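You operate a simulated robot arm through the tools that you are given. There is no shell and no other tool. Be economical: measure what you need, move in short steps, check, and stop when the job is done.

Carry out the task below with a simulated robot arm. There is one attempt and no reset: what you move stays moved.

JOB
Put the tall beige rib on top of the grey disc. Then put the white round block on the free end of the trestle table. Then take the green brush and put it on the bare table between the boards. Then take the teal pad and leave it on the top of the carpet pad. Then put the glossy blue block on the top of the canvas board by the wheel lane. Then take the yellow-topped stopper on the top of the canvas board at the hall end and put it away on the shelf under the packing bench. Then lift the lid of the blue glaze bucket open. The order counts. Set down upright: teal pad, glossy blue block, yellow-topped stopper.

It is judged by the outcome, as a careful person would: the job done as asked, and still so three seconds after it is handed in. It fails if anything else is knocked over, pushed out of place, dropped, spilled or broken. A push-on lid holds only when it is set on centred and level and pressed home; a screw cap is set on level and turned clockwise until tight.

ROBOT AND FRAMES
A 7-joint arm with a fingered hand on a trunk, on a base that drives. Base frame: it is fixed to the floor where the robot stands at the start and does not move with it; the origin is under the middle of the robot, x ahead of it, y to its left, z up; the surface under the hand at the start is at about z = 0.8. Units: m, rad, N and s.
With the tool pointing down near the work surface it reaches from about 0.1 to 0.62 m from the robot's upright axis, wherever it stands. Its first joint turns from -2.007 to 2.007 rad. Places, roughly: bare table between the boards (42x25 cm) [4.32, 1.08, 0.76]; free end of the trestle table (34x22 cm) [0.82, 1.24, 0.8]; glossy blue block (5x5x8 cm) [3.8, 1.7, 0.8]; green brush (5x5x12 cm) [0.7, 1.2, 0.9]; grey disc (8x8x7 cm) [0.5, 0.3, 0.8]; lid of the blue glaze bucket [0.6, 3.1, 0.9]; shelf under the packing bench [9, 4.7, 0.4]; tall beige rib (8x5x18 cm) [0.5, 0.1, 0.9]; teal pad (6x5x6 cm) [0, 3.8, 0.8]; top of the canvas board by the wheel lane [4.8, 1.3, 0.8]; top of the carpet pad (17x13 cm) [0.94, 3.24, 0.82]; white round block (6x6x12 cm) [0.3, 0.9, 0.9]; yellow-topped stopper (4x4x5 cm) [3.9, 1.4, 0.8]. Payload 3.1 kg.
The tool frame sits at the grasp point between the pads (the TCP): z along the fingers, y along the line on which they close. The tips reach 0.022 m beyond it. Largest opening 0.112 m; the body of the gripper starts 0.06 m behind the TCP. The gripper is a hand of 3 fingers: y runs from the thumb to the fingers, the wrist lies at [0, 0, -0.218] in the tool frame, and closing takes about 1.5 s.
Orientation is told as [roll, pitch, yaw] about the base's x, y, z axes, in that order, counted from this pose: with the fingers straight down and closing along the base's y, the tool's x points along the base's -x, its y along +y and its z along -z.

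CONTROLS
- The arm moves only by the tool move_arm. Its argument "commands" is a list of rows, each a list of 7 numbers: the shift along the base's x, y, z in units of 100 mm (1.0 is 100 mm), then the turn, a rotation vector about the base's x, y, z in units of 180 degrees (1.0 is 180 degrees), then the gripper command, from -1 (fully open) to 1 (shut), values between in proportion. In form: [[x, y, z, rx, ry, rz, gripper], ...]. A call has 1 to 12 rows; each row is the pose to reach, as a shift and turn from the pose commanded when the call began. A call with a number of a shift or a turn outside -1 to 1 is refused whole. Each row takes 0.2 s and may step no farther than 0.05 m and 0.15 rad from the row before; otherwise, or with a gripper value out of range, the whole call is refused. Where a pose cannot be reached the arm comes as near as it can. A force on the tool above 40 N (or 10 N above the force at the start of the call, whichever is more), or a blocked arm, ends the call early, and 0.2 s more pass. Each finger travels about 0.108 m/s and halts on what it meets, pressing with about 26 N; the grip force reading is that of the motor and also rises with nothing between the fingers. The clock runs only during rows and for 0.2 s after the last one: add rows that repeat a pose to give the fingers time. It gives the time, the measured TCP pose, the force on the tool (base axes), the opening and the grip force at its end, in the units of the frame above (readings bear some noise), with the torque about the TCP (base axes, N m) and any sound that the robot's microphone picked up.
- Cameras (640 x 400 px; columns grow to the right, rows downward): "scene" is now at [0.0091, 0.1607, 1.6761]; the picture's right is [0.10, -1.00, 0.00], its down [-0.82, -0.08, -0.57] and it looks along [0.57, 0.06, -0.82] (base axes); focal length 253 px, centre (320, 200). "wrist" rides on the gripper at [0.066, 0.003, -0.081] in the tool frame; the picture's right is [-0.05, 1.00, 0.00], its down [-0.77, -0.04, -0.64] and it looks along [-0.63, -0.03, 0.77] (tool axes); focal length 275 px, centre (320, 200). There is no depth. A picture from a camera that has moved, and an enlarged one, comes with that camera's place and axes in the base frame and with its lens. The place of the scene camera against the robot may be out by one fixed shift of up to 0.012 m in any direction.
- camera(camera): a new picture of that camera. It takes no simulated time.
- raise_lower(by): slides the trunk up (or, below 0, down) by that many m; the arm and the scene camera ride with it, the base frame stays. It gives what a move gives, with no picture.
- drive_base(legs): drives the robot by 1 to 6 legs, each [ahead, left, turn to the left] in m, m and rad, along the robot's own axes; the way and the turn of a leg run together, so that a leg with both is an arc; at most 1.5 m and 3.142 rad a leg. The arm and the cameras ride along, it lands a little off, and it stops where it bumps. It gives what a move gives.
- grasp_type(shape): the hand has 3 fingers and takes this shape, open, in about a second: jaw (thumb against the fingers, like two jaws); tri (thumb and two fingers); tip (a fingertip pinch); poke (one finger out to press); point (the index stretched); flat (the hand flat); cup (the hand cupped); fist (a fist). The gripper value then closes the fingers along that shape, each until it touches; the sizes above hold for jaw. It gives what a move gives, with no picture.
- aim_head(pan, tilt): turns the head with the scene camera to pan (to the left, within 2.705 rad either way) and tilt (down, from -0.506 to 1.204), counted from straight ahead of the robot. It gives what a move gives.
- enlarge(camera, box): a new picture of the part [left, top, right, bottom] of that camera's present view, enlarged. It takes no simulated time.
- hand_in(): hands the job in; it is judged then, once.

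Work in short steps. Places have to be worked out from the pictures, the camera data and where the tool is seen: move nearer, look again, correct. Check each grasp and each placing, and mend what went wrong. You have 196 turns and 162 pictures in all, those below and enlarged ones among them. Open the gripper and draw the arm clear of the work before you hand the job in, unless the task says otherwise; then end with one line.

The tools are called as name(argument=value, ...) on one line, values as JSON. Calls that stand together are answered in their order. move_arm: Moves the arm, as the interface text tells. Its arguments: {"type":"object","properties":{"commands":{"type":"array"}},"required":["commands"]} The other tools are called the same way: raise_lower (by) slides the trunk up or down; grasp_type (shape) gives the hand a shape; drive_base (legs) drives the base; aim_head (pan, tilt) turns the head that bears the scene camera; camera (camera) takes a picture; enlarge (camera, box) takes an enlarged picture of a part of a camera's view; hand_in () hands the job in.

At the start:

```text
t: 0.0
position: [0.2521, 0.2402, 1.137]
orientation: [-0.003, -0.002, 0.0]
contact_force: [-0.2, 0.4, 0.4]
torque: [-0.01, -0.03, 0.02]
opening: 0.1118
grasp_force: 0.0
shape: jaw
trunk travel left (down, up): [-0.825, 0.165]
robot x, y, heading: [-0.0015, 0.0003, 0.0]
head pan, tilt: [0.099, 0.96]
```

scene: 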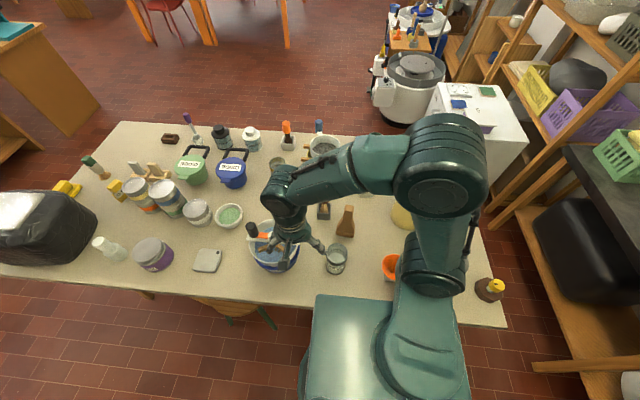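
wrist: 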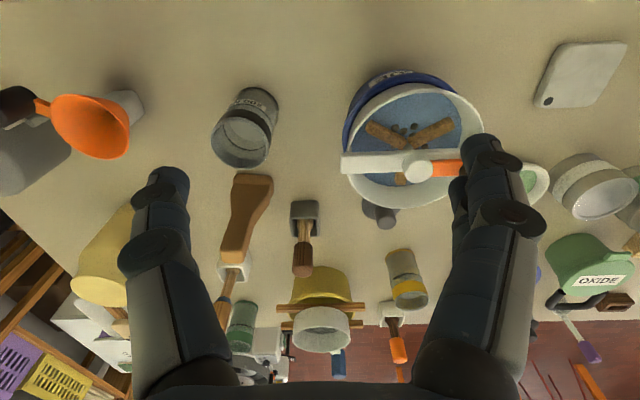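

I'll begin by enlarging the table region in the scene camera to identify the beige rib and the grey disc.

enlarge(camera="scene", box=[220, 110, 420, 290])

enlarge(camera="scene", box=[0, 110, 260, 290])

```text
2.22 times, centred on (320, 200) of scene
camera zoom: at [0.0091, 0.1607, 1.6761], right [0.1, -1.0, 0.0], down [-0.82, -0.08, -0.57], along [0.57, 0.06, -0.82], focal length 562 px, centre (320, 200)
```

zoom: 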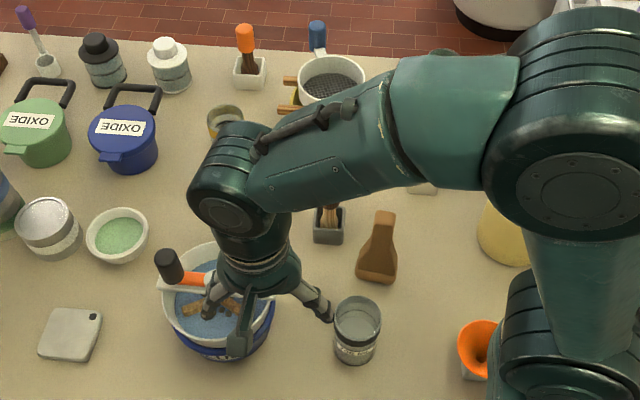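

```text
2.22 times, centred on (130, 200) of scene
camera zoom: at [0.0091, 0.1607, 1.6761], right [0.1, -1.0, 0.0], down [-0.82, -0.08, -0.57], along [0.57, 0.06, -0.82], focal length 562 px, centre (742, 200)
```

zoom: 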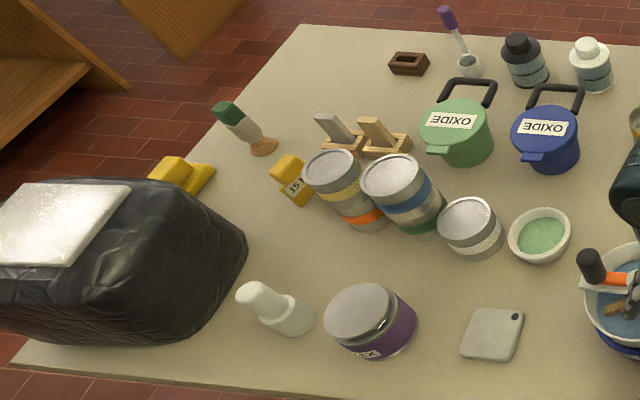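

The hand hides the area around the disc. I swing the hand left at the same height to see both items.

move_arm(commands=[[0, 0.4, 0, 0, 0, 0, -1], [0, 0.8, 0.1, 0, 0, 0, -1], [0, 1.0, 0.2, 0, 0, 0, -1]])

move_arm(commands=[[-0.2, 0.4, 0, 0, 0, 0, -1], [-0.4, 0.8, 0.0, 0, 0, 0, -1], [-0.6, 1.0, 0.0, 0, 0, 0, -1]])

camera(camera="scene")

camera(camera="wrist")

```text
t: 0.8
position: [0.2521, 0.343, 1.1563]
orientation: [-0.003, 0.001, 0.001]
contact_force: [1.1, -0.1, -0.3]
torque: [0.02, -0.03, 0.0]
opening: 0.1119
grasp_force: 0.1
shape: jaw
trunk travel left (down, up): [-0.825, 0.165]
robot x, y, heading: [-0.0002, -0.0046, -0.005]
head pan, tilt: [0.099, 0.96]
```

```text
t: 1.6
position: [0.191, 0.4393, 1.1551]
orientation: [-0.001, 0.001, 0.0]
contact_force: [0.8, 0.4, -0.3]
torque: [0.03, -0.01, 0.04]
opening: 0.1119
grasp_force: 0.0
shape: jaw
trunk travel left (down, up): [-0.825, 0.165]
robot x, y, heading: [0.0012, -0.0014, -0.002]
head pan, tilt: [0.099, 0.96]
```

```text
157 pictures are left
camera scene: at [0.0081, 0.1614, 1.676], right [0.1, -1.0, 0.0], down [-0.82, -0.08, -0.57], along [0.57, 0.06, -0.82], focal length 253 px, centre (320, 200)
```

scene: 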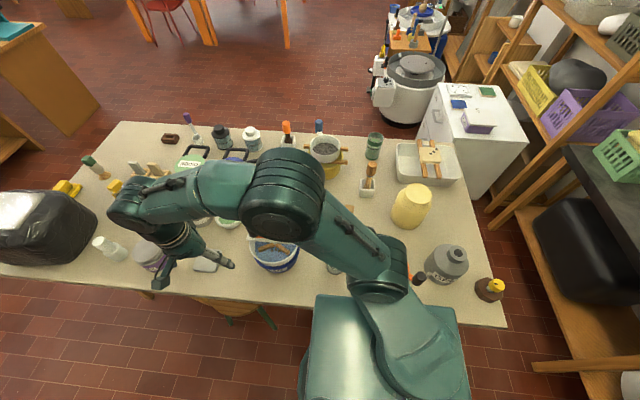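

```text
156 pictures are left
camera wrist: at [0.1251, 0.4434, 1.235], right [0.05, 1.0, 0.0], down [0.77, -0.03, 0.64], along [0.64, -0.03, -0.77], focal length 275 px, centre (320, 200)
```

wrist: 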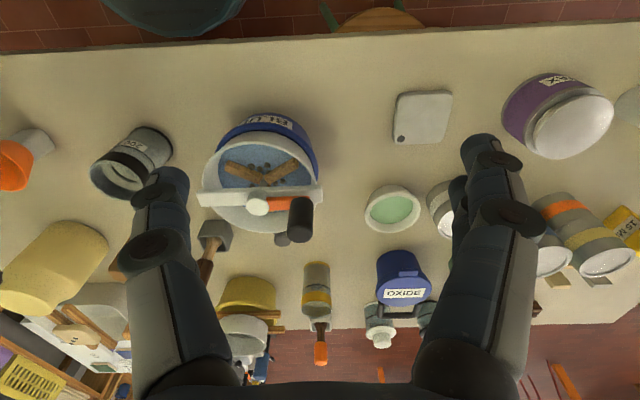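

The disc seems tucked just behind the bucket at about (0.51, 0.32). I move the hand to about (0.35, 0.24, 1.2) to look over the bucket with the wrist camera.

move_arm(commands=[[0.3, -0.3, 0.2, 0, 0, 0, -1], [0.6, -0.6, 0.4, 0, 0, 0, -1], [0.9, -0.9, 0.6, 0, 0, 0, -1], [1.0, -1.0, 0.8, 0, 0, 0, -1]])

move_arm(commands=[[0.3, -0.3, 0, 0, 0, 0, -1], [0.4, -0.7, 0, 0, 0, 0, -1], [0.4, -1.0, 0, 0, 0, 0, -1]])

camera(camera="wrist")

camera(camera="scene")

```text
t: 2.6
position: [0.2934, 0.338, 1.236]
orientation: [-0.001, 0.0, -0.001]
contact_force: [0.1, 0.9, -0.3]
torque: [0.01, 0.05, 0.0]
opening: 0.1121
grasp_force: 0.0
shape: jaw
trunk travel left (down, up): [-0.825, 0.165]
robot x, y, heading: [0.0008, -0.0031, 0.003]
head pan, tilt: [0.099, 0.96]
```

```text
t: 3.4
position: [0.3304, 0.2397, 1.2362]
orientation: [0.001, 0.0, 0.002]
contact_force: [0.0, -0.1, 0.3]
torque: [0.03, 0.0, -0.01]
opening: 0.1116
grasp_force: 0.0
shape: jaw
trunk travel left (down, up): [-0.825, 0.165]
robot x, y, heading: [-0.0003, 0.0016, -0.003]
head pan, tilt: [0.099, 0.96]
```

```text
155 pictures are left
camera wrist: at [0.2643, 0.2428, 1.3158], right [0.05, 1.0, 0.0], down [0.77, -0.04, 0.64], along [0.63, -0.03, -0.77], focal length 275 px, centre (320, 200)
```

wrist: 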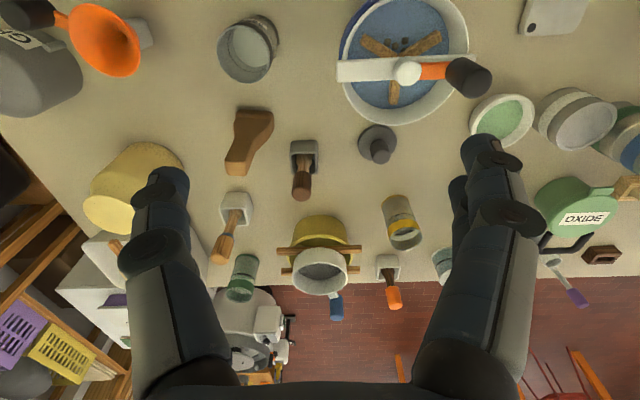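

```text
154 pictures are left
camera scene: at [0.0088, 0.1594, 1.6762], right [0.1, -1.0, 0.0], down [-0.82, -0.08, -0.57], along [0.57, 0.06, -0.82], focal length 253 px, centre (320, 200)
```

scene: 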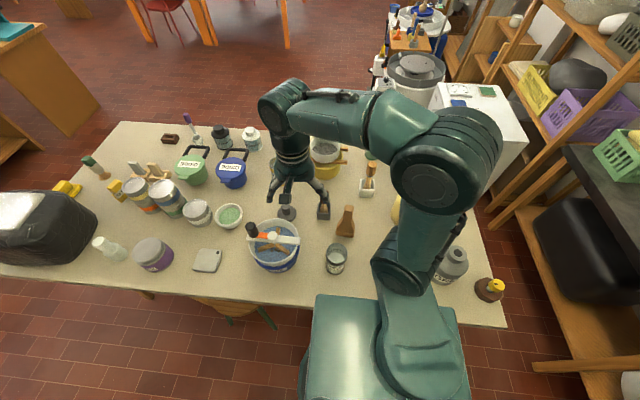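

The grey disc shows at wrist (377,145) with something on top; I enlarge it and the brown rib.

enlarge(camera="wrist", box=[210, 80, 430, 217])

enlarge(camera="scene", box=[240, 150, 400, 250])

```text
2.91 times, centred on (320, 148) of wrist
camera zoom: at [0.2643, 0.2428, 1.3158], right [0.05, 1.0, 0.0], down [0.77, -0.04, 0.64], along [0.63, -0.03, -0.77], focal length 801 px, centre (320, 350)
```

zoom: 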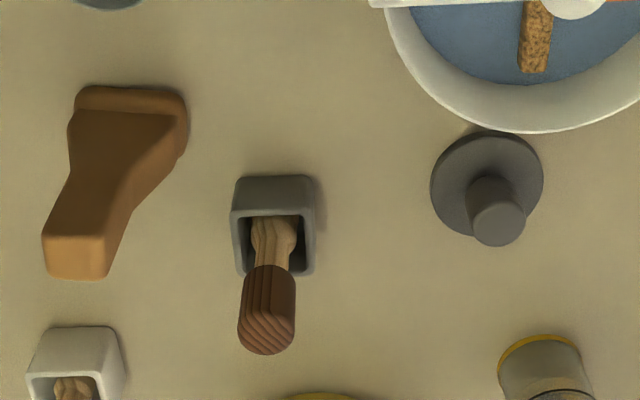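

```text
4.00 times, centred on (320, 200) of scene
camera zoom: at [0.0088, 0.1594, 1.6762], right [0.1, -1.0, 0.0], down [-0.82, -0.08, -0.57], along [0.57, 0.06, -0.82], focal length 1012 px, centre (320, 200)
```

zoom: 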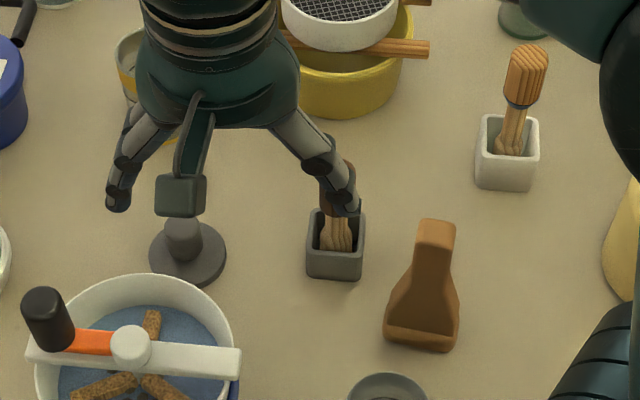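

The rib stands at about (0.478, 0.111), broad face along y. The disc is a flat base with a narrow boss at about (0.527, 0.346). I shift the base left 0.1 m for reach, then descend over the rib.

drive_base(legs=[[0, 0.1, 0]])

```text
t: 4.5
position: [0.3299, 0.3413, 1.2344]
orientation: [0.0, 0.0, -0.001]
contact_force: [0.8, 0.6, -0.9]
torque: [-0.04, 0.04, -0.03]
opening: 0.1118
grasp_force: 0.0
shape: jaw
trunk travel left (down, up): [-0.825, 0.165]
robot x, y, heading: [-0.0013, 0.1019, 0.0]
head pan, tilt: [0.099, 0.96]
```

Next, moving over the rib at z≈1.14, then looking.

move_arm(commands=[[0.3, -0.4, 0, 0, 0, 0, -1], [0.6, -0.75, 0, 0, 0, 0, -1], [0.8, -1.0, 0, 0, 0, 0, -1]])

move_arm(commands=[[0.2, -0.4, 0, 0, 0, 0, -1], [0.4, -0.8, -0.1, 0, 0, 0, -1], [0.68, -1.0, -0.3, 0, 0, 0, -1], [0.68, -1.0, -0.6, 0, 0, 0, -1]])

move_arm(commands=[[0, -0.3, 0, 0, 0, 0, -1], [0, -0.3, -0.3, 0, 0, 0, -1], [0, -0.3, -0.6, 0, 0, 0, -1]])

camera(camera="wrist")

camera(camera="scene")

```text
t: 5.3
position: [0.4109, 0.239, 1.237]
orientation: [0.001, 0.002, 0.0]
contact_force: [0.1, -0.1, -0.6]
torque: [0.02, 0.01, 0.03]
opening: 0.1117
grasp_force: 0.1
shape: jaw
trunk travel left (down, up): [-0.825, 0.165]
robot x, y, heading: [0.0003, 0.101, 0.002]
head pan, tilt: [0.099, 0.96]
```

```text
t: 6.3
position: [0.48, 0.1386, 1.1752]
orientation: [0.0, 0.001, 0.0]
contact_force: [-1.3, -0.3, 0.5]
torque: [-0.01, 0.02, -0.02]
opening: 0.1118
grasp_force: 0.0
shape: jaw
trunk travel left (down, up): [-0.825, 0.165]
robot x, y, heading: [0.0007, 0.0987, 0.001]
head pan, tilt: [0.099, 0.96]
```

```text
t: 7.2
position: [0.4809, 0.1103, 1.1136]
orientation: [0.001, 0.001, 0.0]
contact_force: [0.3, 0.7, -0.5]
torque: [-0.01, -0.05, 0.02]
opening: 0.1121
grasp_force: 0.0
shape: jaw
trunk travel left (down, up): [-0.825, 0.165]
robot x, y, heading: [-0.0007, 0.0994, 0.003]
head pan, tilt: [0.099, 0.96]
```

```text
151 pictures are left
camera wrist: at [0.4139, 0.1138, 1.1941], right [0.05, 1.0, 0.0], down [0.77, -0.04, 0.64], along [0.63, -0.03, -0.77], focal length 275 px, centre (320, 200)
```

wrist: 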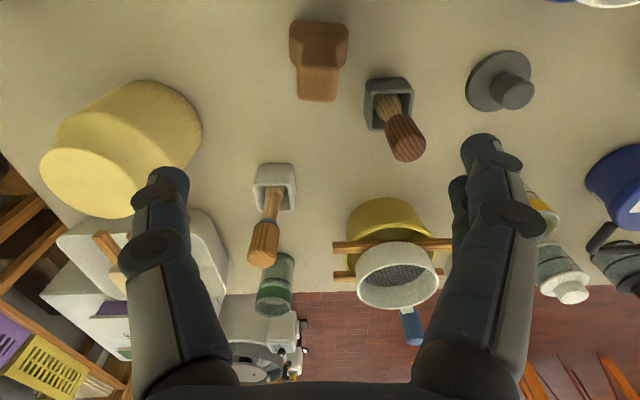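

```text
150 pictures are left
camera scene: at [0.0101, 0.2605, 1.6762], right [0.1, -1.0, 0.0], down [-0.82, -0.08, -0.57], along [0.57, 0.06, -0.82], focal length 253 px, centre (320, 200)
```

scene: 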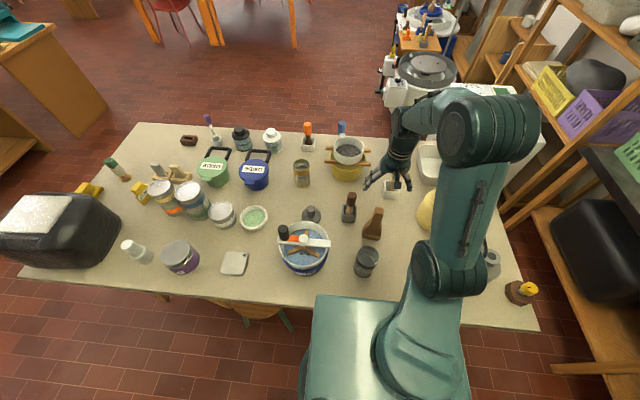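

The hand is aligned over the rib (top centre ≈ (0.477, 0.110)). I descend to z≈0.935, then close.

move_arm(commands=[[-0.03, 0, -0.4, 0, 0, 0, -1], [-0.03, 0, -0.8, 0, 0, 0, -1], [-0.03, 0, -1.0, 0, 0, 0, -1]])

move_arm(commands=[[0, 0, -0.4, 0, 0, 0, -1], [0, 0, -0.78, 0, 0, 0, -1], [0, 0, -0.78, 0, 0, 0, -1]])

camera(camera="wrist")

```text
t: 8.0
position: [0.4776, 0.1094, 1.0135]
orientation: [-0.002, -0.001, -0.004]
contact_force: [-0.3, -0.3, 0.2]
torque: [-0.04, -0.05, -0.02]
opening: 0.112
grasp_force: 0.0
shape: jaw
trunk travel left (down, up): [-0.825, 0.165]
robot x, y, heading: [-0.001, 0.1027, -0.0]
head pan, tilt: [0.099, 0.96]
```

```text
t: 8.8
position: [0.4766, 0.1103, 0.9387]
orientation: [0.0, 0.001, -0.001]
contact_force: [0.0, 0.2, 0.1]
torque: [0.0, 0.0, 0.01]
opening: 0.1118
grasp_force: 0.0
shape: jaw
trunk travel left (down, up): [-0.825, 0.165]
robot x, y, heading: [-0.001, 0.0991, 0.001]
head pan, tilt: [0.099, 0.96]
```

```text
149 pictures are left
camera wrist: at [0.4108, 0.1134, 1.0193], right [0.05, 1.0, 0.0], down [0.77, -0.04, 0.64], along [0.64, -0.03, -0.77], focal length 275 px, centre (320, 200)
```

wrist: 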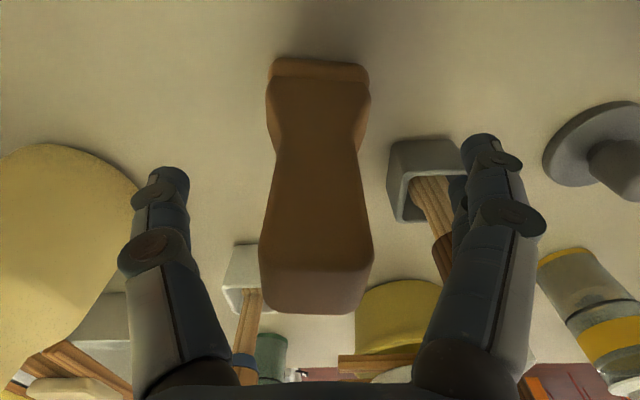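

The handle is between the fingers; close.

move_arm(commands=[[0, 0, 0, 0, 0, 0, -0.5], [0, 0, 0, 0, 0, 0, 0], [0, 0, 0, 0, 0, 0, 0.5], [0, 0, 0, 0, 0, 0, 1], [0, 0, 0, 0, 0, 0, 1], [0, 0, 0, 0, 0, 0, 1], [0, 0, 0, 0, 0, 0, 1], [0, 0, 0, 0, 0, 0, 1]])

camera(camera="wrist")

```text
t: 10.6
position: [0.4782, 0.1106, 0.9379]
orientation: [0.0, 0.0, 0.001]
contact_force: [-0.2, 0.0, 0.2]
torque: [-0.01, 0.02, -0.01]
opening: 0.0272
grasp_force: 26.0
shape: jaw
trunk travel left (down, up): [-0.825, 0.165]
robot x, y, heading: [-0.0014, 0.1022, 0.001]
head pan, tilt: [0.099, 0.96]
```

```text
148 pictures are left
camera wrist: at [0.4113, 0.1135, 1.0193], right [0.05, 1.0, 0.0], down [0.77, -0.04, 0.64], along [0.63, -0.03, -0.77], focal length 275 px, centre (320, 200)
```

wrist: 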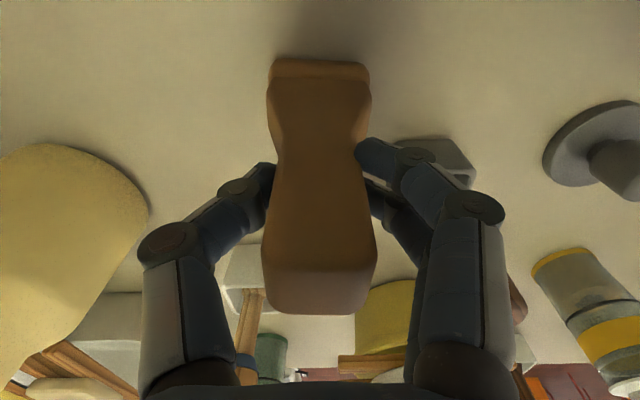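

The rib is gripped (27 mm). I lift it straight up and check.

move_arm(commands=[[0, 0, 0.2, 0, 0, 0, 1], [0, 0, 0.5, 0, 0, 0, 1], [0, 0, 0.8, 0, 0, 0, 1], [0, 0, 1.0, 0, 0, 0, 1]])

move_arm(commands=[[0, 0, 0.3, 0, 0, 0, 1], [0, 0, 0.6, 0, 0, 0, 1], [0, 0, 0.9, 0, 0, 0, 1], [0, 0, 0.9, 0, 0, 0, 1]])

camera(camera="wrist")

enlarge(camera="scene", box=[260, 110, 460, 270])

```text
t: 11.6
position: [0.476, 0.1116, 1.039]
orientation: [0.0, 0.0, 0.0]
contact_force: [-0.3, 0.0, -2.2]
torque: [0.02, 0.0, -0.01]
opening: 0.0272
grasp_force: 26.2
shape: jaw
trunk travel left (down, up): [-0.825, 0.165]
robot x, y, heading: [0.0021, 0.0964, -0.001]
head pan, tilt: [0.099, 0.96]
```

```text
t: 12.6
position: [0.4793, 0.1112, 1.1283]
orientation: [0.0, 0.001, -0.001]
contact_force: [0.8, -0.1, -1.7]
torque: [-0.02, -0.01, -0.04]
opening: 0.0273
grasp_force: 26.0
shape: jaw
trunk travel left (down, up): [-0.825, 0.165]
robot x, y, heading: [0.0007, 0.0994, -0.003]
head pan, tilt: [0.099, 0.96]
```

```text
147 pictures are left
camera wrist: at [0.412, 0.1152, 1.2081], right [0.05, 1.0, 0.0], down [0.77, -0.04, 0.64], along [0.63, -0.03, -0.77], focal length 275 px, centre (320, 200)
```

wrist: 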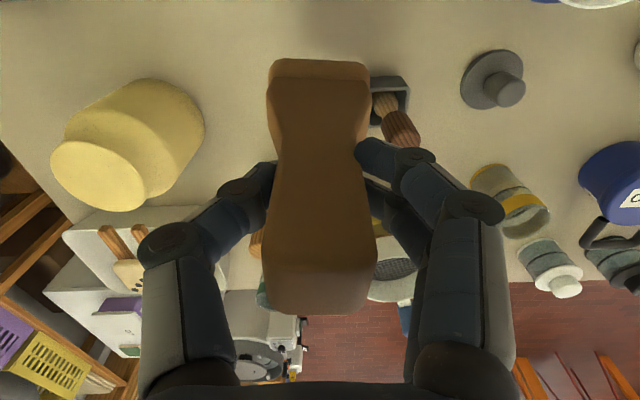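

```text
2.50 times, centred on (360, 190) of scene
camera zoom: at [0.01, 0.2608, 1.6761], right [0.1, -1.0, 0.0], down [-0.82, -0.08, -0.57], along [0.57, 0.06, -0.82], focal length 633 px, centre (220, 225)
```

zoom: 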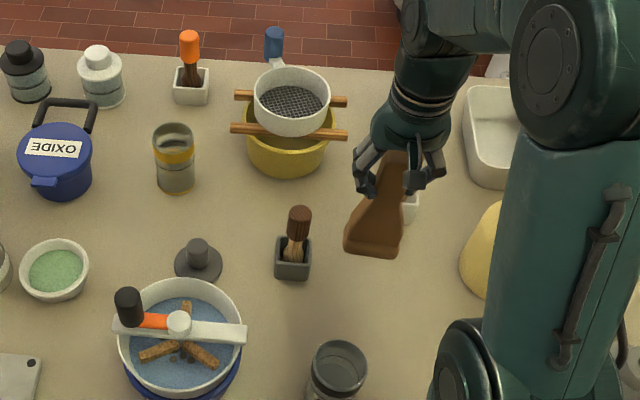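

The rib hangs upright. Combined estimates put the boss at about (0.531, 0.346); I carry the rib over it, keeping height.

move_arm(commands=[[0.05, 0.3, 0, 0, 0, 0, 1], [0.1, 0.6, 0, 0, 0, 0, 1], [0.2, 0.9, 0, 0, 0, 0, 1], [0.25, 1.0, 0, 0, 0, 0, 1]])

move_arm(commands=[[0.08, 0.3, 0, 0, 0, 0, 1], [0.16, 0.6, 0, 0, 0, 0, 1], [0.2, 0.9, 0, 0, 0, 0, 1], [0.24, 1.0, 0, 0, 0, 0, 1]])

move_arm(commands=[[0, 0.2, 0, 0, 0, 0, 1], [0, 0.34, 0, 0, 0, 0, 1], [0, 0.34, -0.3, 0, 0, 0, 1], [0, 0.34, -0.5, 0, 0, 0, 1], [0, 0.34, -0.5, 0, 0, 0, 1]])

enlarge(camera="scene", box=[240, 140, 400, 240])

camera(camera="wrist")

```text
t: 13.6
position: [0.5005, 0.2129, 1.1278]
orientation: [-0.002, -0.001, -0.002]
contact_force: [-0.9, 0.2, -1.4]
torque: [0.0, -0.04, 0.04]
opening: 0.0272
grasp_force: 25.5
shape: jaw
trunk travel left (down, up): [-0.825, 0.165]
robot x, y, heading: [-0.0002, 0.0977, 0.001]
head pan, tilt: [0.099, 0.96]
```

```text
t: 14.6
position: [0.5263, 0.3107, 1.1272]
orientation: [0.0, 0.001, -0.002]
contact_force: [0.3, 0.5, -1.8]
torque: [-0.02, 0.01, 0.01]
opening: 0.0273
grasp_force: 25.9
shape: jaw
trunk travel left (down, up): [-0.825, 0.165]
robot x, y, heading: [-0.0034, 0.0996, -0.005]
head pan, tilt: [0.099, 0.96]
```

```text
t: 15.8
position: [0.5254, 0.3449, 1.0765]
orientation: [0.001, 0.001, 0.0]
contact_force: [0.7, -0.3, -1.3]
torque: [0.02, -0.03, 0.01]
opening: 0.027
grasp_force: 26.1
shape: jaw
trunk travel left (down, up): [-0.825, 0.165]
robot x, y, heading: [-0.0011, 0.0972, 0.001]
head pan, tilt: [0.099, 0.96]
```

```text
4.00 times, centred on (320, 190) of scene
camera zoom: at [0.0094, 0.2607, 1.6761], right [0.1, -1.0, 0.0], down [-0.82, -0.08, -0.57], along [0.57, 0.06, -0.82], focal length 1012 px, centre (320, 240)
```

zoom: 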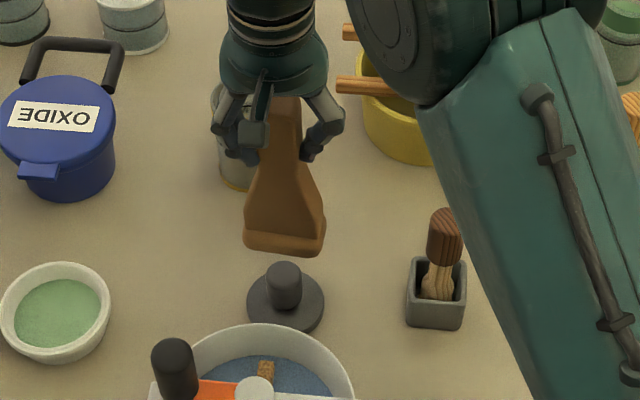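

```text
144 pictures are left
camera wrist: at [0.4589, 0.347, 1.1577], right [0.05, 1.0, 0.0], down [0.77, -0.04, 0.64], along [0.63, -0.03, -0.77], focal length 275 px, centre (320, 200)
```

wrist: 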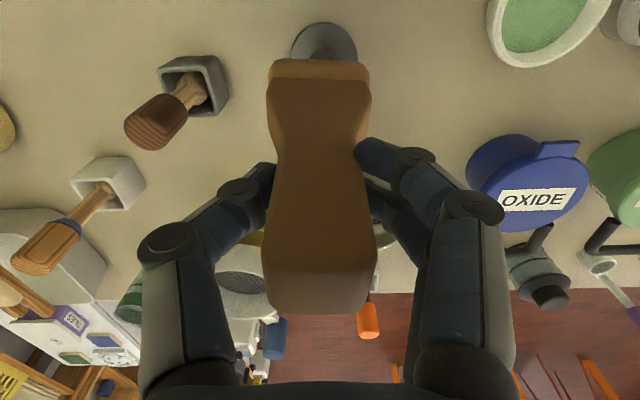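

The boss reads at (0.5315, 0.3505), and the rib base is about 5 mm short in y and 2 mm in x. I correct and descend to just above it.

move_arm(commands=[[0.02, 0.05, 0, 0, 0, 0, 1], [0.02, 0.05, -0.25, 0, 0, 0, 1], [0.02, 0.05, -0.5, 0, 0, 0, 1], [0.02, 0.05, -0.58, 0, 0, 0, 1], [0.02, 0.05, -0.58, 0, 0, 0, 1]])

enlarge(camera="scene", box=[270, 170, 350, 220])

```text
t: 16.9
position: [0.5274, 0.3489, 1.0188]
orientation: [-0.002, 0.0, 0.001]
contact_force: [-0.3, 0.1, -1.2]
torque: [0.0, -0.04, -0.01]
opening: 0.027
grasp_force: 26.0
shape: jaw
trunk travel left (down, up): [-0.825, 0.165]
robot x, y, heading: [0.0002, 0.095, -0.004]
head pan, tilt: [0.099, 0.96]
```

```text
8.00 times, centred on (310, 195) of scene
camera zoom: at [0.0097, 0.261, 1.6761], right [0.1, -1.0, 0.0], down [-0.82, -0.08, -0.57], along [0.57, 0.06, -0.82], focal length 2024 px, centre (400, 240)
```

zoom: 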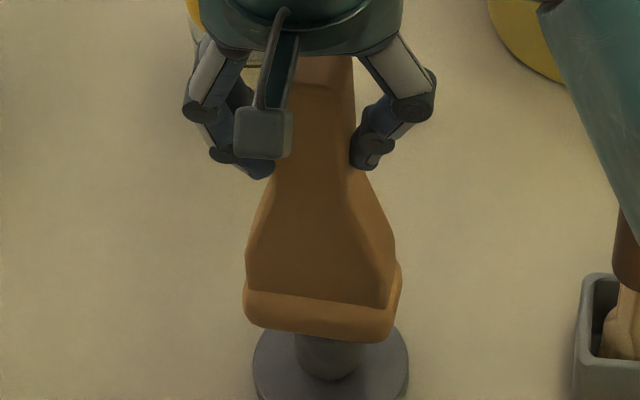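

The rib is centred over the boss to within about 3 mm. I lower in small steps until contact.

move_arm(commands=[[0, -0.02, -0.05, 0, 0, 0, 1], [0, -0.02, -0.08, 0, 0, 0, 1], [0, -0.02, -0.1, 0, 0, 0, 1], [0, -0.02, -0.12, 0, 0, 0, 1]])

```text
t: 17.9
position: [0.528, 0.3479, 1.007]
orientation: [-0.001, 0.002, -0.001]
contact_force: [0.4, 0.1, -1.5]
torque: [-0.01, 0.0, -0.02]
opening: 0.0273
grasp_force: 25.8
shape: jaw
trunk travel left (down, up): [-0.825, 0.165]
robot x, y, heading: [0.0031, 0.0993, -0.003]
head pan, tilt: [0.099, 0.96]
```

move_arm(commands=[[0, 0, -0.02, 0, 0, 0, 1], [0, 0, -0.04, 0, 0, 0, 1], [0, 0, -0.06, 0, 0, 0, 1], [0, 0, -0.08, 0, 0, 0, 1]])

enlarge(camera="scene", box=[270, 170, 350, 220])

```text
t: 18.9
position: [0.5269, 0.3476, 1.0006]
orientation: [0.001, -0.002, 0.0]
contact_force: [-0.2, -0.2, 5.0]
torque: [0.03, 0.03, -0.01]
opening: 0.0276
grasp_force: 26.3
shape: jaw
trunk travel left (down, up): [-0.825, 0.165]
robot x, y, heading: [-0.0021, 0.0983, -0.003]
head pan, tilt: [0.099, 0.96]
```

```text
8.00 times, centred on (310, 195) of scene
camera zoom: at [0.0083, 0.2603, 1.6763], right [0.1, -1.0, 0.0], down [-0.82, -0.08, -0.57], along [0.57, 0.06, -0.82], focal length 2024 px, centre (400, 240)
```

zoom: 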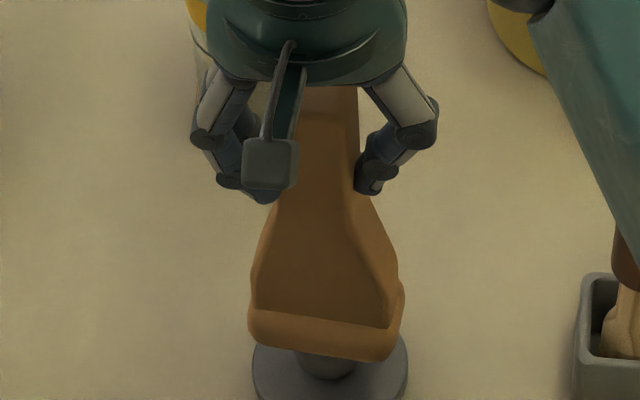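

Contact reads about 6 N with the rib sitting on the boss. I open the fingers gradually.

move_arm(commands=[[0, 0, 0, 0, 0, 0, 0.4], [0, 0, 0, 0, 0, 0, 0.2], [0, 0, 0, 0, 0, 0, 0], [0, 0, 0, 0, 0, 0, -0.4], [0, 0, 0, 0, 0, 0, -0.8], [0, 0, 0, 0, 0, 0, -1], [0, 0, 0, 0, 0, 0, -1]])

camera(camera="wrist")

enlarge(camera="scene", box=[270, 170, 350, 220])

```text
t: 20.6
position: [0.5274, 0.3477, 1.0001]
orientation: [-0.003, -0.001, 0.0]
contact_force: [0.3, 0.3, -0.1]
torque: [0.01, -0.02, -0.02]
opening: 0.112
grasp_force: 0.0
shape: jaw
trunk travel left (down, up): [-0.825, 0.165]
robot x, y, heading: [0.0007, 0.1032, -0.005]
head pan, tilt: [0.099, 0.96]
```

```text
141 pictures are left
camera wrist: at [0.4609, 0.3507, 1.0799], right [0.05, 1.0, 0.0], down [0.77, -0.04, 0.64], along [0.63, -0.03, -0.77], focal length 275 px, centre (320, 200)
```

wrist: 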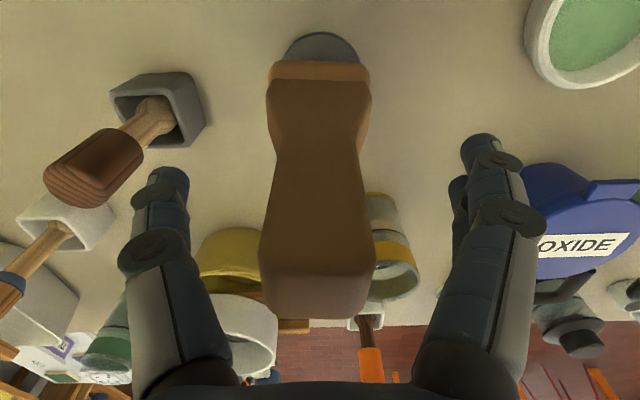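

```text
8.00 times, centred on (310, 195) of scene
camera zoom: at [0.0094, 0.2609, 1.6761], right [0.1, -1.0, 0.0], down [-0.82, -0.08, -0.57], along [0.57, 0.06, -0.82], focal length 2024 px, centre (400, 240)
```

zoom: 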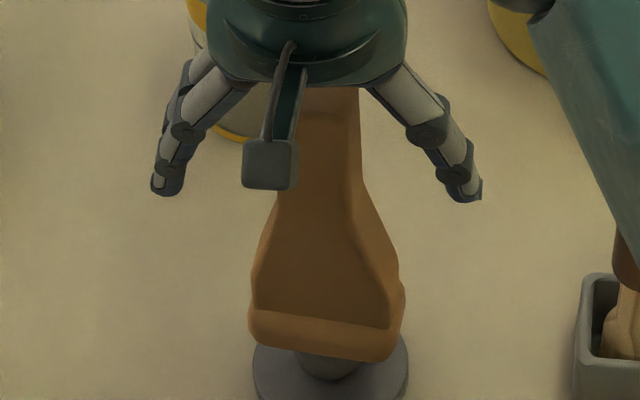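

The rib stands by itself. I raise the hand clear and then look left for the next items.

move_arm(commands=[[0, 0, 0.3, 0, 0, 0, -1], [0, 0, 0.6, 0, 0, 0, -1], [0, 0, 1.0, 0, 0, 0, -1]])

move_arm(commands=[[0, 0, 0.4, 0, 0, 0, -1], [0, 0, 0.8, 0, 0, 0, -1], [0, 0, 1.0, 0, 0, 0, -1]])

aim_head(pan=1.1, tilt=0.75)

camera(camera="scene")

```text
t: 21.4
position: [0.5256, 0.3485, 1.0998]
orientation: [-0.002, 0.001, -0.003]
contact_force: [0.2, -0.2, 0.8]
torque: [-0.02, 0.01, 0.02]
opening: 0.112
grasp_force: 0.1
shape: jaw
trunk travel left (down, up): [-0.825, 0.165]
robot x, y, heading: [-0.0019, 0.1014, -0.003]
head pan, tilt: [0.099, 0.96]
```

```text
t: 22.1
position: [0.5292, 0.3465, 1.2001]
orientation: [-0.003, 0.001, -0.003]
contact_force: [-0.5, 0.1, -0.3]
torque: [0.04, 0.01, 0.01]
opening: 0.112
grasp_force: 0.1
shape: jaw
trunk travel left (down, up): [-0.825, 0.165]
robot x, y, heading: [0.0004, 0.1029, -0.001]
head pan, tilt: [0.099, 0.96]
```

```text
t: 23.4
position: [0.5278, 0.3463, 1.1985]
orientation: [0.0, -0.002, 0.001]
contact_force: [1.2, 0.4, 0.5]
torque: [0.03, 0.0, 0.0]
opening: 0.1121
grasp_force: 0.0
shape: jaw
trunk travel left (down, up): [-0.825, 0.165]
robot x, y, heading: [0.0008, 0.1003, 0.002]
head pan, tilt: [1.1, 0.75]
```

```text
139 pictures are left
camera scene: at [-0.0245, 0.3276, 1.6924], right [0.89, -0.46, 0.0], down [-0.31, -0.61, -0.73], along [0.33, 0.65, -0.68], focal length 253 px, centre (320, 200)
```

scene: 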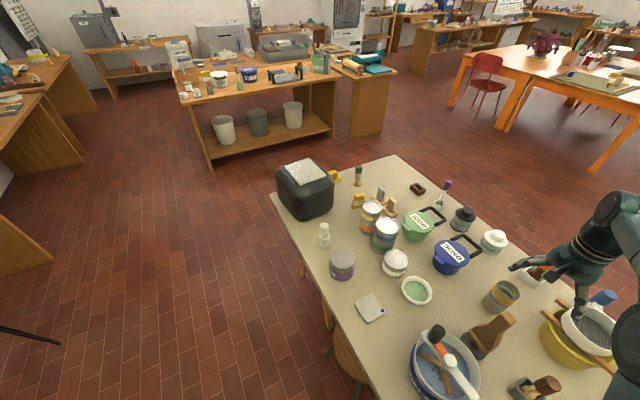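

Mapping: the white block is at about (0.30, 0.92), the brush at about (0.68, 1.24), and the table's left edge at y≈1.34. I tuck the arm in a bit, back off and drive left to face the white block.

move_arm(commands=[[-0.3, -0.3, 0, 0, 0, 0, -1], [-0.6, -0.6, 0, 0, 0, 0, -1], [-0.9, -0.9, 0, 0, 0, 0, -1], [-1.0, -1.0, 0, 0, 0, 0, -1]])

drive_base(legs=[[-0.15, 0, 0], [0, 0.8, 0]])

aim_head(pan=0.2, tilt=0.9)

camera(camera="scene")

camera(camera="wrist")

```text
t: 24.4
position: [0.4281, 0.2467, 1.1977]
orientation: [0.0, -0.001, 0.001]
contact_force: [0.0, -0.1, -0.2]
torque: [0.01, 0.02, 0.02]
opening: 0.1118
grasp_force: 0.0
shape: jaw
trunk travel left (down, up): [-0.825, 0.165]
robot x, y, heading: [-0.0003, 0.1022, 0.001]
head pan, tilt: [1.1, 0.75]
```

```text
t: 29.7
position: [0.2789, 1.0489, 1.1974]
orientation: [-0.002, 0.001, -0.003]
contact_force: [0.3, -1.0, 0.6]
torque: [0.01, -0.01, 0.0]
opening: 0.1118
grasp_force: 0.0
shape: jaw
trunk travel left (down, up): [-0.825, 0.165]
robot x, y, heading: [-0.1507, 0.9029, -0.002]
head pan, tilt: [1.1, 0.75]
```

```text
t: 30.9
position: [0.2783, 1.0497, 1.1971]
orientation: [0.0, 0.002, -0.004]
contact_force: [0.2, 0.1, 0.4]
torque: [-0.01, -0.02, 0.01]
opening: 0.112
grasp_force: 0.1
shape: jaw
trunk travel left (down, up): [-0.825, 0.165]
robot x, y, heading: [-0.1472, 0.8993, -0.002]
head pan, tilt: [0.201, 0.901]
```

```text
138 pictures are left
camera scene: at [-0.1377, 1.0713, 1.6805], right [0.2, -0.98, 0.0], down [-0.77, -0.15, -0.62], along [0.61, 0.12, -0.78], focal length 253 px, centre (320, 200)
```

scene: 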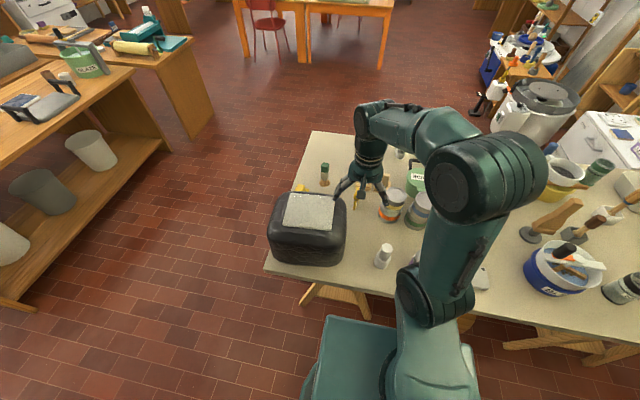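

```text
137 pictures are left
camera wrist: at [0.2122, 1.0528, 1.2776], right [0.05, 1.0, 0.0], down [0.77, -0.04, 0.64], along [0.63, -0.03, -0.77], focal length 275 px, centre (320, 200)
```

wrist: 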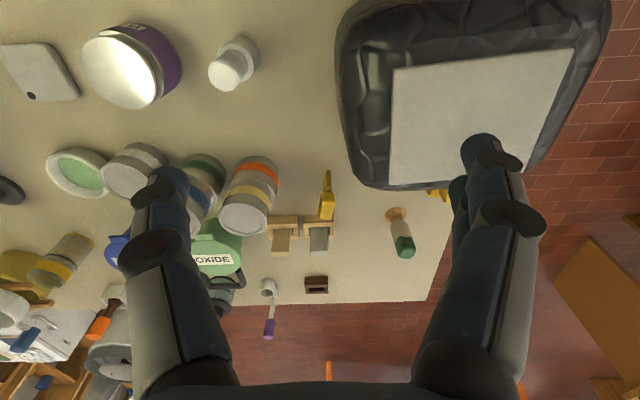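

White block estimated at (0.303, 0.927). I move above it with the fingers partly closed (~0.09 m) and come down to z≈1.05 to look.

move_arm(commands=[[0.1, -0.4, 0, 0, 0, 0, -0.6], [0.2, -0.8, 0, 0, 0, 0, -0.6], [0.25, -1.0, 0, 0, 0, 0, -0.6], [0.25, -1.0, -0.4, 0, 0, 0, -0.6]])

move_arm(commands=[[0, -0.22, 0, 0, 0, 0, -0.6], [0, -0.22, -0.4, 0, 0, 0, -0.6], [0, -0.22, -0.8, 0, 0, 0, -0.6], [0, -0.22, -1.0, 0, 0, 0, -0.6]])

camera(camera="wrist")

enlarge(camera="scene", box=[320, 180, 480, 280])

```text
t: 31.9
position: [0.3035, 0.9488, 1.1566]
orientation: [-0.003, 0.001, -0.004]
contact_force: [0.8, -0.2, -0.3]
torque: [-0.03, 0.01, 0.01]
opening: 0.0897
grasp_force: 0.1
shape: jaw
trunk travel left (down, up): [-0.825, 0.165]
robot x, y, heading: [-0.1494, 0.9026, -0.003]
head pan, tilt: [0.201, 0.901]
```

```text
t: 32.9
position: [0.3035, 0.926, 1.056]
orientation: [0.0, 0.0, -0.003]
contact_force: [0.7, 0.5, -0.5]
torque: [0.0, 0.01, 0.04]
opening: 0.0898
grasp_force: 0.1
shape: jaw
trunk travel left (down, up): [-0.825, 0.165]
robot x, y, heading: [-0.1476, 0.9012, -0.005]
head pan, tilt: [0.201, 0.901]
```

```text
136 pictures are left
camera wrist: at [0.237, 0.9294, 1.1372], right [0.05, 1.0, 0.0], down [0.77, -0.04, 0.64], along [0.63, -0.03, -0.77], focal length 275 px, centre (320, 200)
```

wrist: 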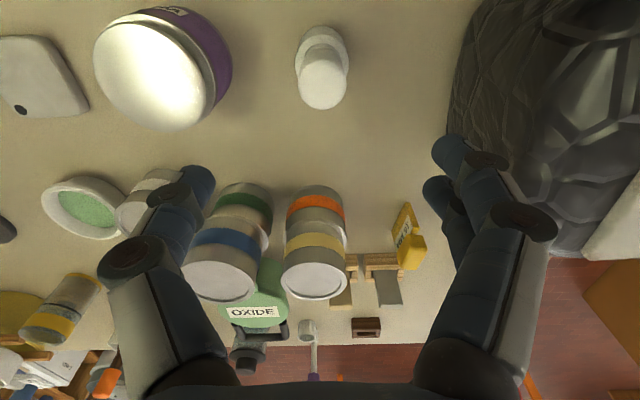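

```text
4.00 times, centred on (400, 230) of scene
camera zoom: at [-0.1372, 1.071, 1.6806], right [0.2, -0.98, 0.0], down [-0.77, -0.15, -0.62], along [0.61, 0.12, -0.78], focal length 1012 px, centre (0, 80)
```

zoom: 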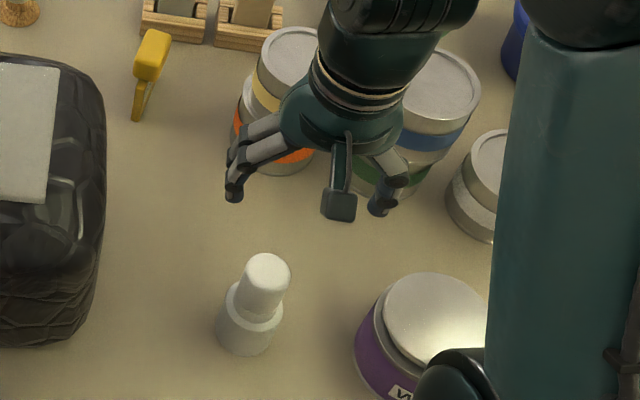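

The block's cap is at (0.301, 0.929). I descend to z≈0.89 and close on the narrower cap.

move_arm(commands=[[-0.02, 0.02, -0.4, 0, 0, 0, -0.6], [-0.02, 0.02, -0.8, 0, 0, 0, -0.6], [-0.02, 0.02, -1.0, 0, 0, 0, -0.6]])

move_arm(commands=[[0, 0, -0.4, 0, 0, 0, -0.6], [0, 0, -0.66, 0, 0, 0, -0.6], [0, 0, -0.66, 0, 0, 0, 0], [0, 0, -0.66, 0, 0, 0, 0.5], [0, 0, -0.66, 0, 0, 0, 1], [0, 0, -0.66, 0, 0, 0, 1], [0, 0, -0.66, 0, 0, 0, 1], [0, 0, -0.66, 0, 0, 0, 1]])

camera(camera="wrist")

```text
t: 33.7
position: [0.3029, 0.9299, 0.9588]
orientation: [-0.001, 0.0, -0.003]
contact_force: [0.2, 0.6, 0.5]
torque: [0.0, 0.01, 0.0]
opening: 0.0898
grasp_force: 0.0
shape: jaw
trunk travel left (down, up): [-0.825, 0.165]
robot x, y, heading: [-0.1524, 0.9041, 0.0]
head pan, tilt: [0.201, 0.901]
```

```text
t: 35.5
position: [0.302, 0.9305, 0.8934]
orientation: [-0.002, 0.001, -0.003]
contact_force: [-0.6, -0.2, 0.7]
torque: [0.03, -0.02, 0.02]
opening: 0.0272
grasp_force: 25.8
shape: jaw
trunk travel left (down, up): [-0.825, 0.165]
robot x, y, heading: [-0.1505, 0.9034, -0.006]
head pan, tilt: [0.201, 0.901]
```

```text
134 pictures are left
camera wrist: at [0.2344, 0.9329, 0.9731], right [0.05, 1.0, 0.0], down [0.77, -0.04, 0.64], along [0.63, -0.03, -0.77], focal length 275 px, centre (320, 200)
```

wrist: 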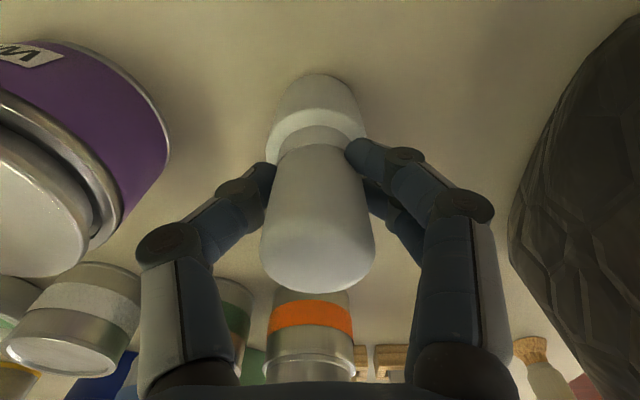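

Gripped at the neck. I lift to about 1.15 and verify.

move_arm(commands=[[0, 0, 0.3, 0, 0, 0, 1], [0, 0, 0.6, 0, 0, 0, 1], [0, 0, 1.0, 0, 0, 0, 1]])

move_arm(commands=[[0, 0, 0.4, 0, 0, 0, 1], [0, 0, 0.8, 0, 0, 0, 1], [0, 0, 1.0, 0, 0, 0, 1]])

move_arm(commands=[[0, 0, 0.4, 0, 0, 0, 1], [0, 0, 0.8, 0, 0, 0, 1], [0, 0, 1.0, 0, 0, 0, 1]])

camera(camera="wrist")

camera(camera="scene")

```text
t: 36.3
position: [0.302, 0.9303, 0.9921]
orientation: [-0.001, 0.001, -0.004]
contact_force: [-0.7, -0.4, -2.8]
torque: [0.01, 0.01, 0.01]
opening: 0.0271
grasp_force: 25.8
shape: jaw
trunk travel left (down, up): [-0.825, 0.165]
robot x, y, heading: [-0.1478, 0.902, -0.01]
head pan, tilt: [0.201, 0.901]
```

```text
t: 37.1
position: [0.3023, 0.9305, 1.0915]
orientation: [-0.003, 0.0, -0.003]
contact_force: [0.3, -0.3, -3.8]
torque: [0.02, -0.01, -0.03]
opening: 0.0267
grasp_force: 26.1
shape: jaw
trunk travel left (down, up): [-0.825, 0.165]
robot x, y, heading: [-0.1502, 0.9021, -0.003]
head pan, tilt: [0.201, 0.901]
```

```text
t: 37.9
position: [0.3026, 0.9308, 1.1912]
orientation: [-0.003, 0.002, -0.003]
contact_force: [-0.2, 0.3, -3.6]
torque: [0.04, -0.01, 0.01]
opening: 0.0269
grasp_force: 25.6
shape: jaw
trunk travel left (down, up): [-0.825, 0.165]
robot x, y, heading: [-0.1492, 0.9012, -0.003]
head pan, tilt: [0.201, 0.901]
```

```text
133 pictures are left
camera wrist: at [0.2357, 0.933, 1.272], right [0.05, 1.0, 0.0], down [0.77, -0.04, 0.63], along [0.63, -0.03, -0.77], focal length 275 px, centre (320, 200)
```

wrist: 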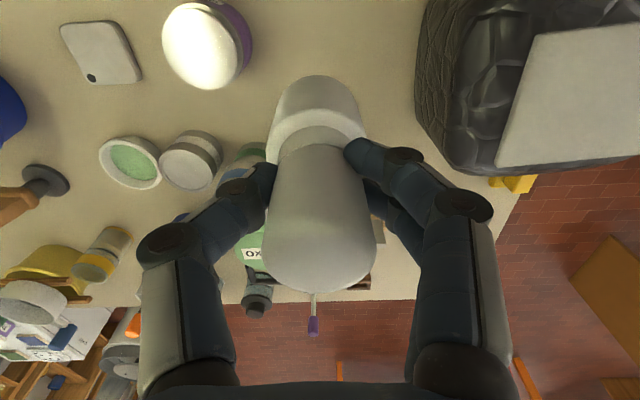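

```text
132 pictures are left
camera scene: at [-0.1371, 1.0711, 1.6805], right [0.2, -0.98, 0.0], down [-0.77, -0.15, -0.62], along [0.61, 0.12, -0.78], focal length 253 px, centre (320, 200)
```

scene: 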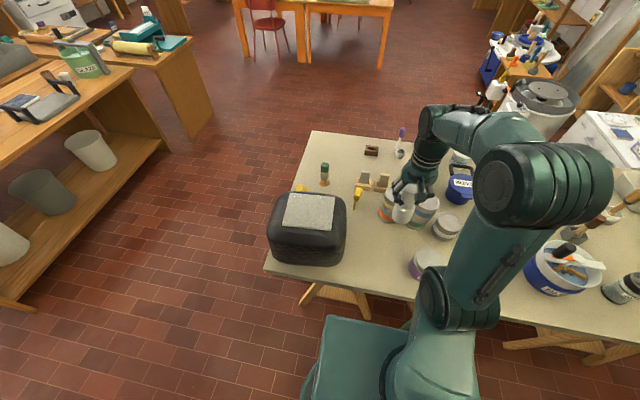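

The block is held. I drive around the left end of the table to face it from (0.75, 1.75), arm staying high.

drive_base(legs=[[0, 0.85, 0], [0.9, 0, 0], [0, 0, -1.571]])

camera(camera="scene")

camera(camera="wrist")

```text
t: 50.6
position: [0.7536, 1.3082, 1.1922]
orientation: [-0.002, -0.001, -1.604]
contact_force: [0.4, 0.6, -3.5]
torque: [0.04, -0.02, 0.01]
opening: 0.0264
grasp_force: 26.4
shape: jaw
trunk travel left (down, up): [-0.825, 0.165]
robot x, y, heading: [0.7375, 1.7596, -1.609]
head pan, tilt: [0.201, 0.901]
```

```text
131 pictures are left
camera scene: at [0.9035, 1.7408, 1.6805], right [-0.99, -0.17, 0.0], down [-0.13, 0.77, -0.62], along [0.1, -0.61, -0.78], focal length 253 px, centre (320, 200)
```

scene: 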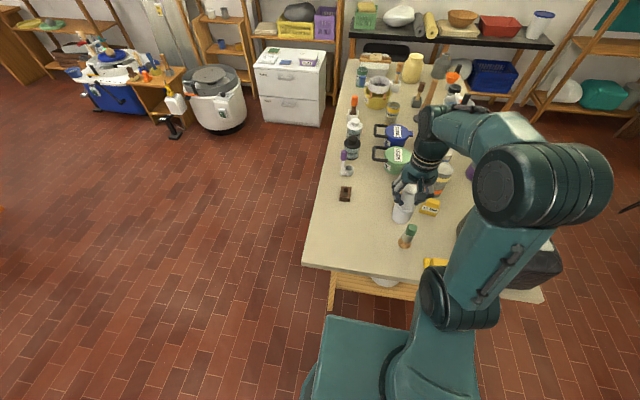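

```text
130 pictures are left
camera wrist: at [0.7572, 1.3741, 1.2715], right [1.0, -0.08, 0.0], down [-0.06, -0.77, 0.64], along [-0.05, -0.63, -0.77], focal length 275 px, centre (320, 200)
```

wrist: 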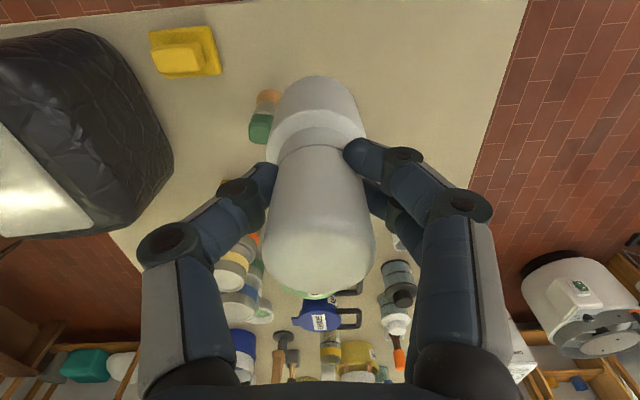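

I'm facing the free end; the brush base is at about (0.653, 1.222). I move over (0.85, 1.22) and descend.

move_arm(commands=[[0.4, -0.3, 0, 0, 0, 0, 1], [0.8, -0.6, 0, 0, 0, 0, 1], [0.97, -0.88, -0.3, 0, 0, 0, 1], [0.97, -0.88, -0.7, 0, 0, 0, 1], [0.97, -0.88, -1.0, 0, 0, 0, 1]])

move_arm(commands=[[0, 0, -0.4, 0, 0, 0, 1], [0, 0, -0.8, 0, 0, 0, 1], [0, 0, -1.0, 0, 0, 0, 1]])

camera(camera="scene")

```text
t: 51.8
position: [0.8497, 1.2203, 1.0905]
orientation: [0.0, 0.001, -1.606]
contact_force: [0.6, -0.3, -3.4]
torque: [0.02, -0.01, 0.01]
opening: 0.0264
grasp_force: 25.5
shape: jaw
trunk travel left (down, up): [-0.825, 0.165]
robot x, y, heading: [0.7374, 1.7628, -1.603]
head pan, tilt: [0.201, 0.901]
```

```text
t: 52.6
position: [0.8479, 1.2201, 0.9906]
orientation: [-0.002, 0.0, -1.603]
contact_force: [0.6, -0.4, -3.8]
torque: [-0.03, -0.02, -0.01]
opening: 0.0263
grasp_force: 26.1
shape: jaw
trunk travel left (down, up): [-0.825, 0.165]
robot x, y, heading: [0.7393, 1.7594, -1.601]
head pan, tilt: [0.201, 0.901]
```

```text
129 pictures are left
camera scene: at [0.9036, 1.7405, 1.6805], right [-0.99, -0.17, 0.0], down [-0.13, 0.77, -0.62], along [0.1, -0.61, -0.78], focal length 253 px, centre (320, 200)
```

scene: 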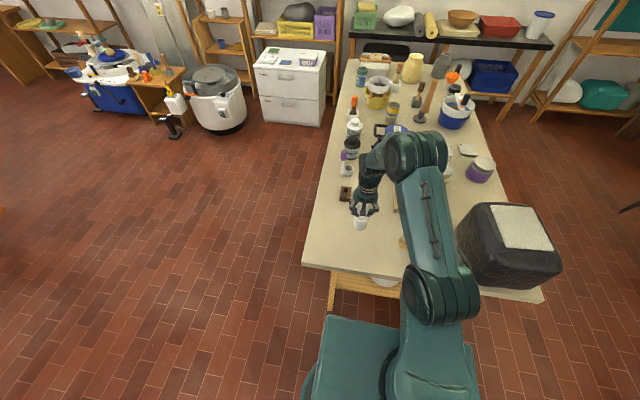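

Continuing down to z≈0.893, expecting contact at the end.

move_arm(commands=[[0, 0, -0.4, 0, 0, 0, 1], [0, 0, -0.8, 0, 0, 0, 1], [0, 0, -0.92, 0, 0, 0, 1], [0, 0, -0.95, 0, 0, 0, 1], [0, 0, -0.97, 0, 0, 0, 1], [0, 0, -0.99, 0, 0, 0, 1]])

```text
t: 54.0
position: [0.8489, 1.2196, 0.894]
orientation: [0.001, 0.001, -1.604]
contact_force: [-0.3, -0.2, 3.3]
torque: [0.06, -0.14, 0.02]
opening: 0.0263
grasp_force: 26.0
shape: jaw
trunk travel left (down, up): [-0.825, 0.165]
robot x, y, heading: [0.7369, 1.7574, -1.603]
head pan, tilt: [0.201, 0.901]
```

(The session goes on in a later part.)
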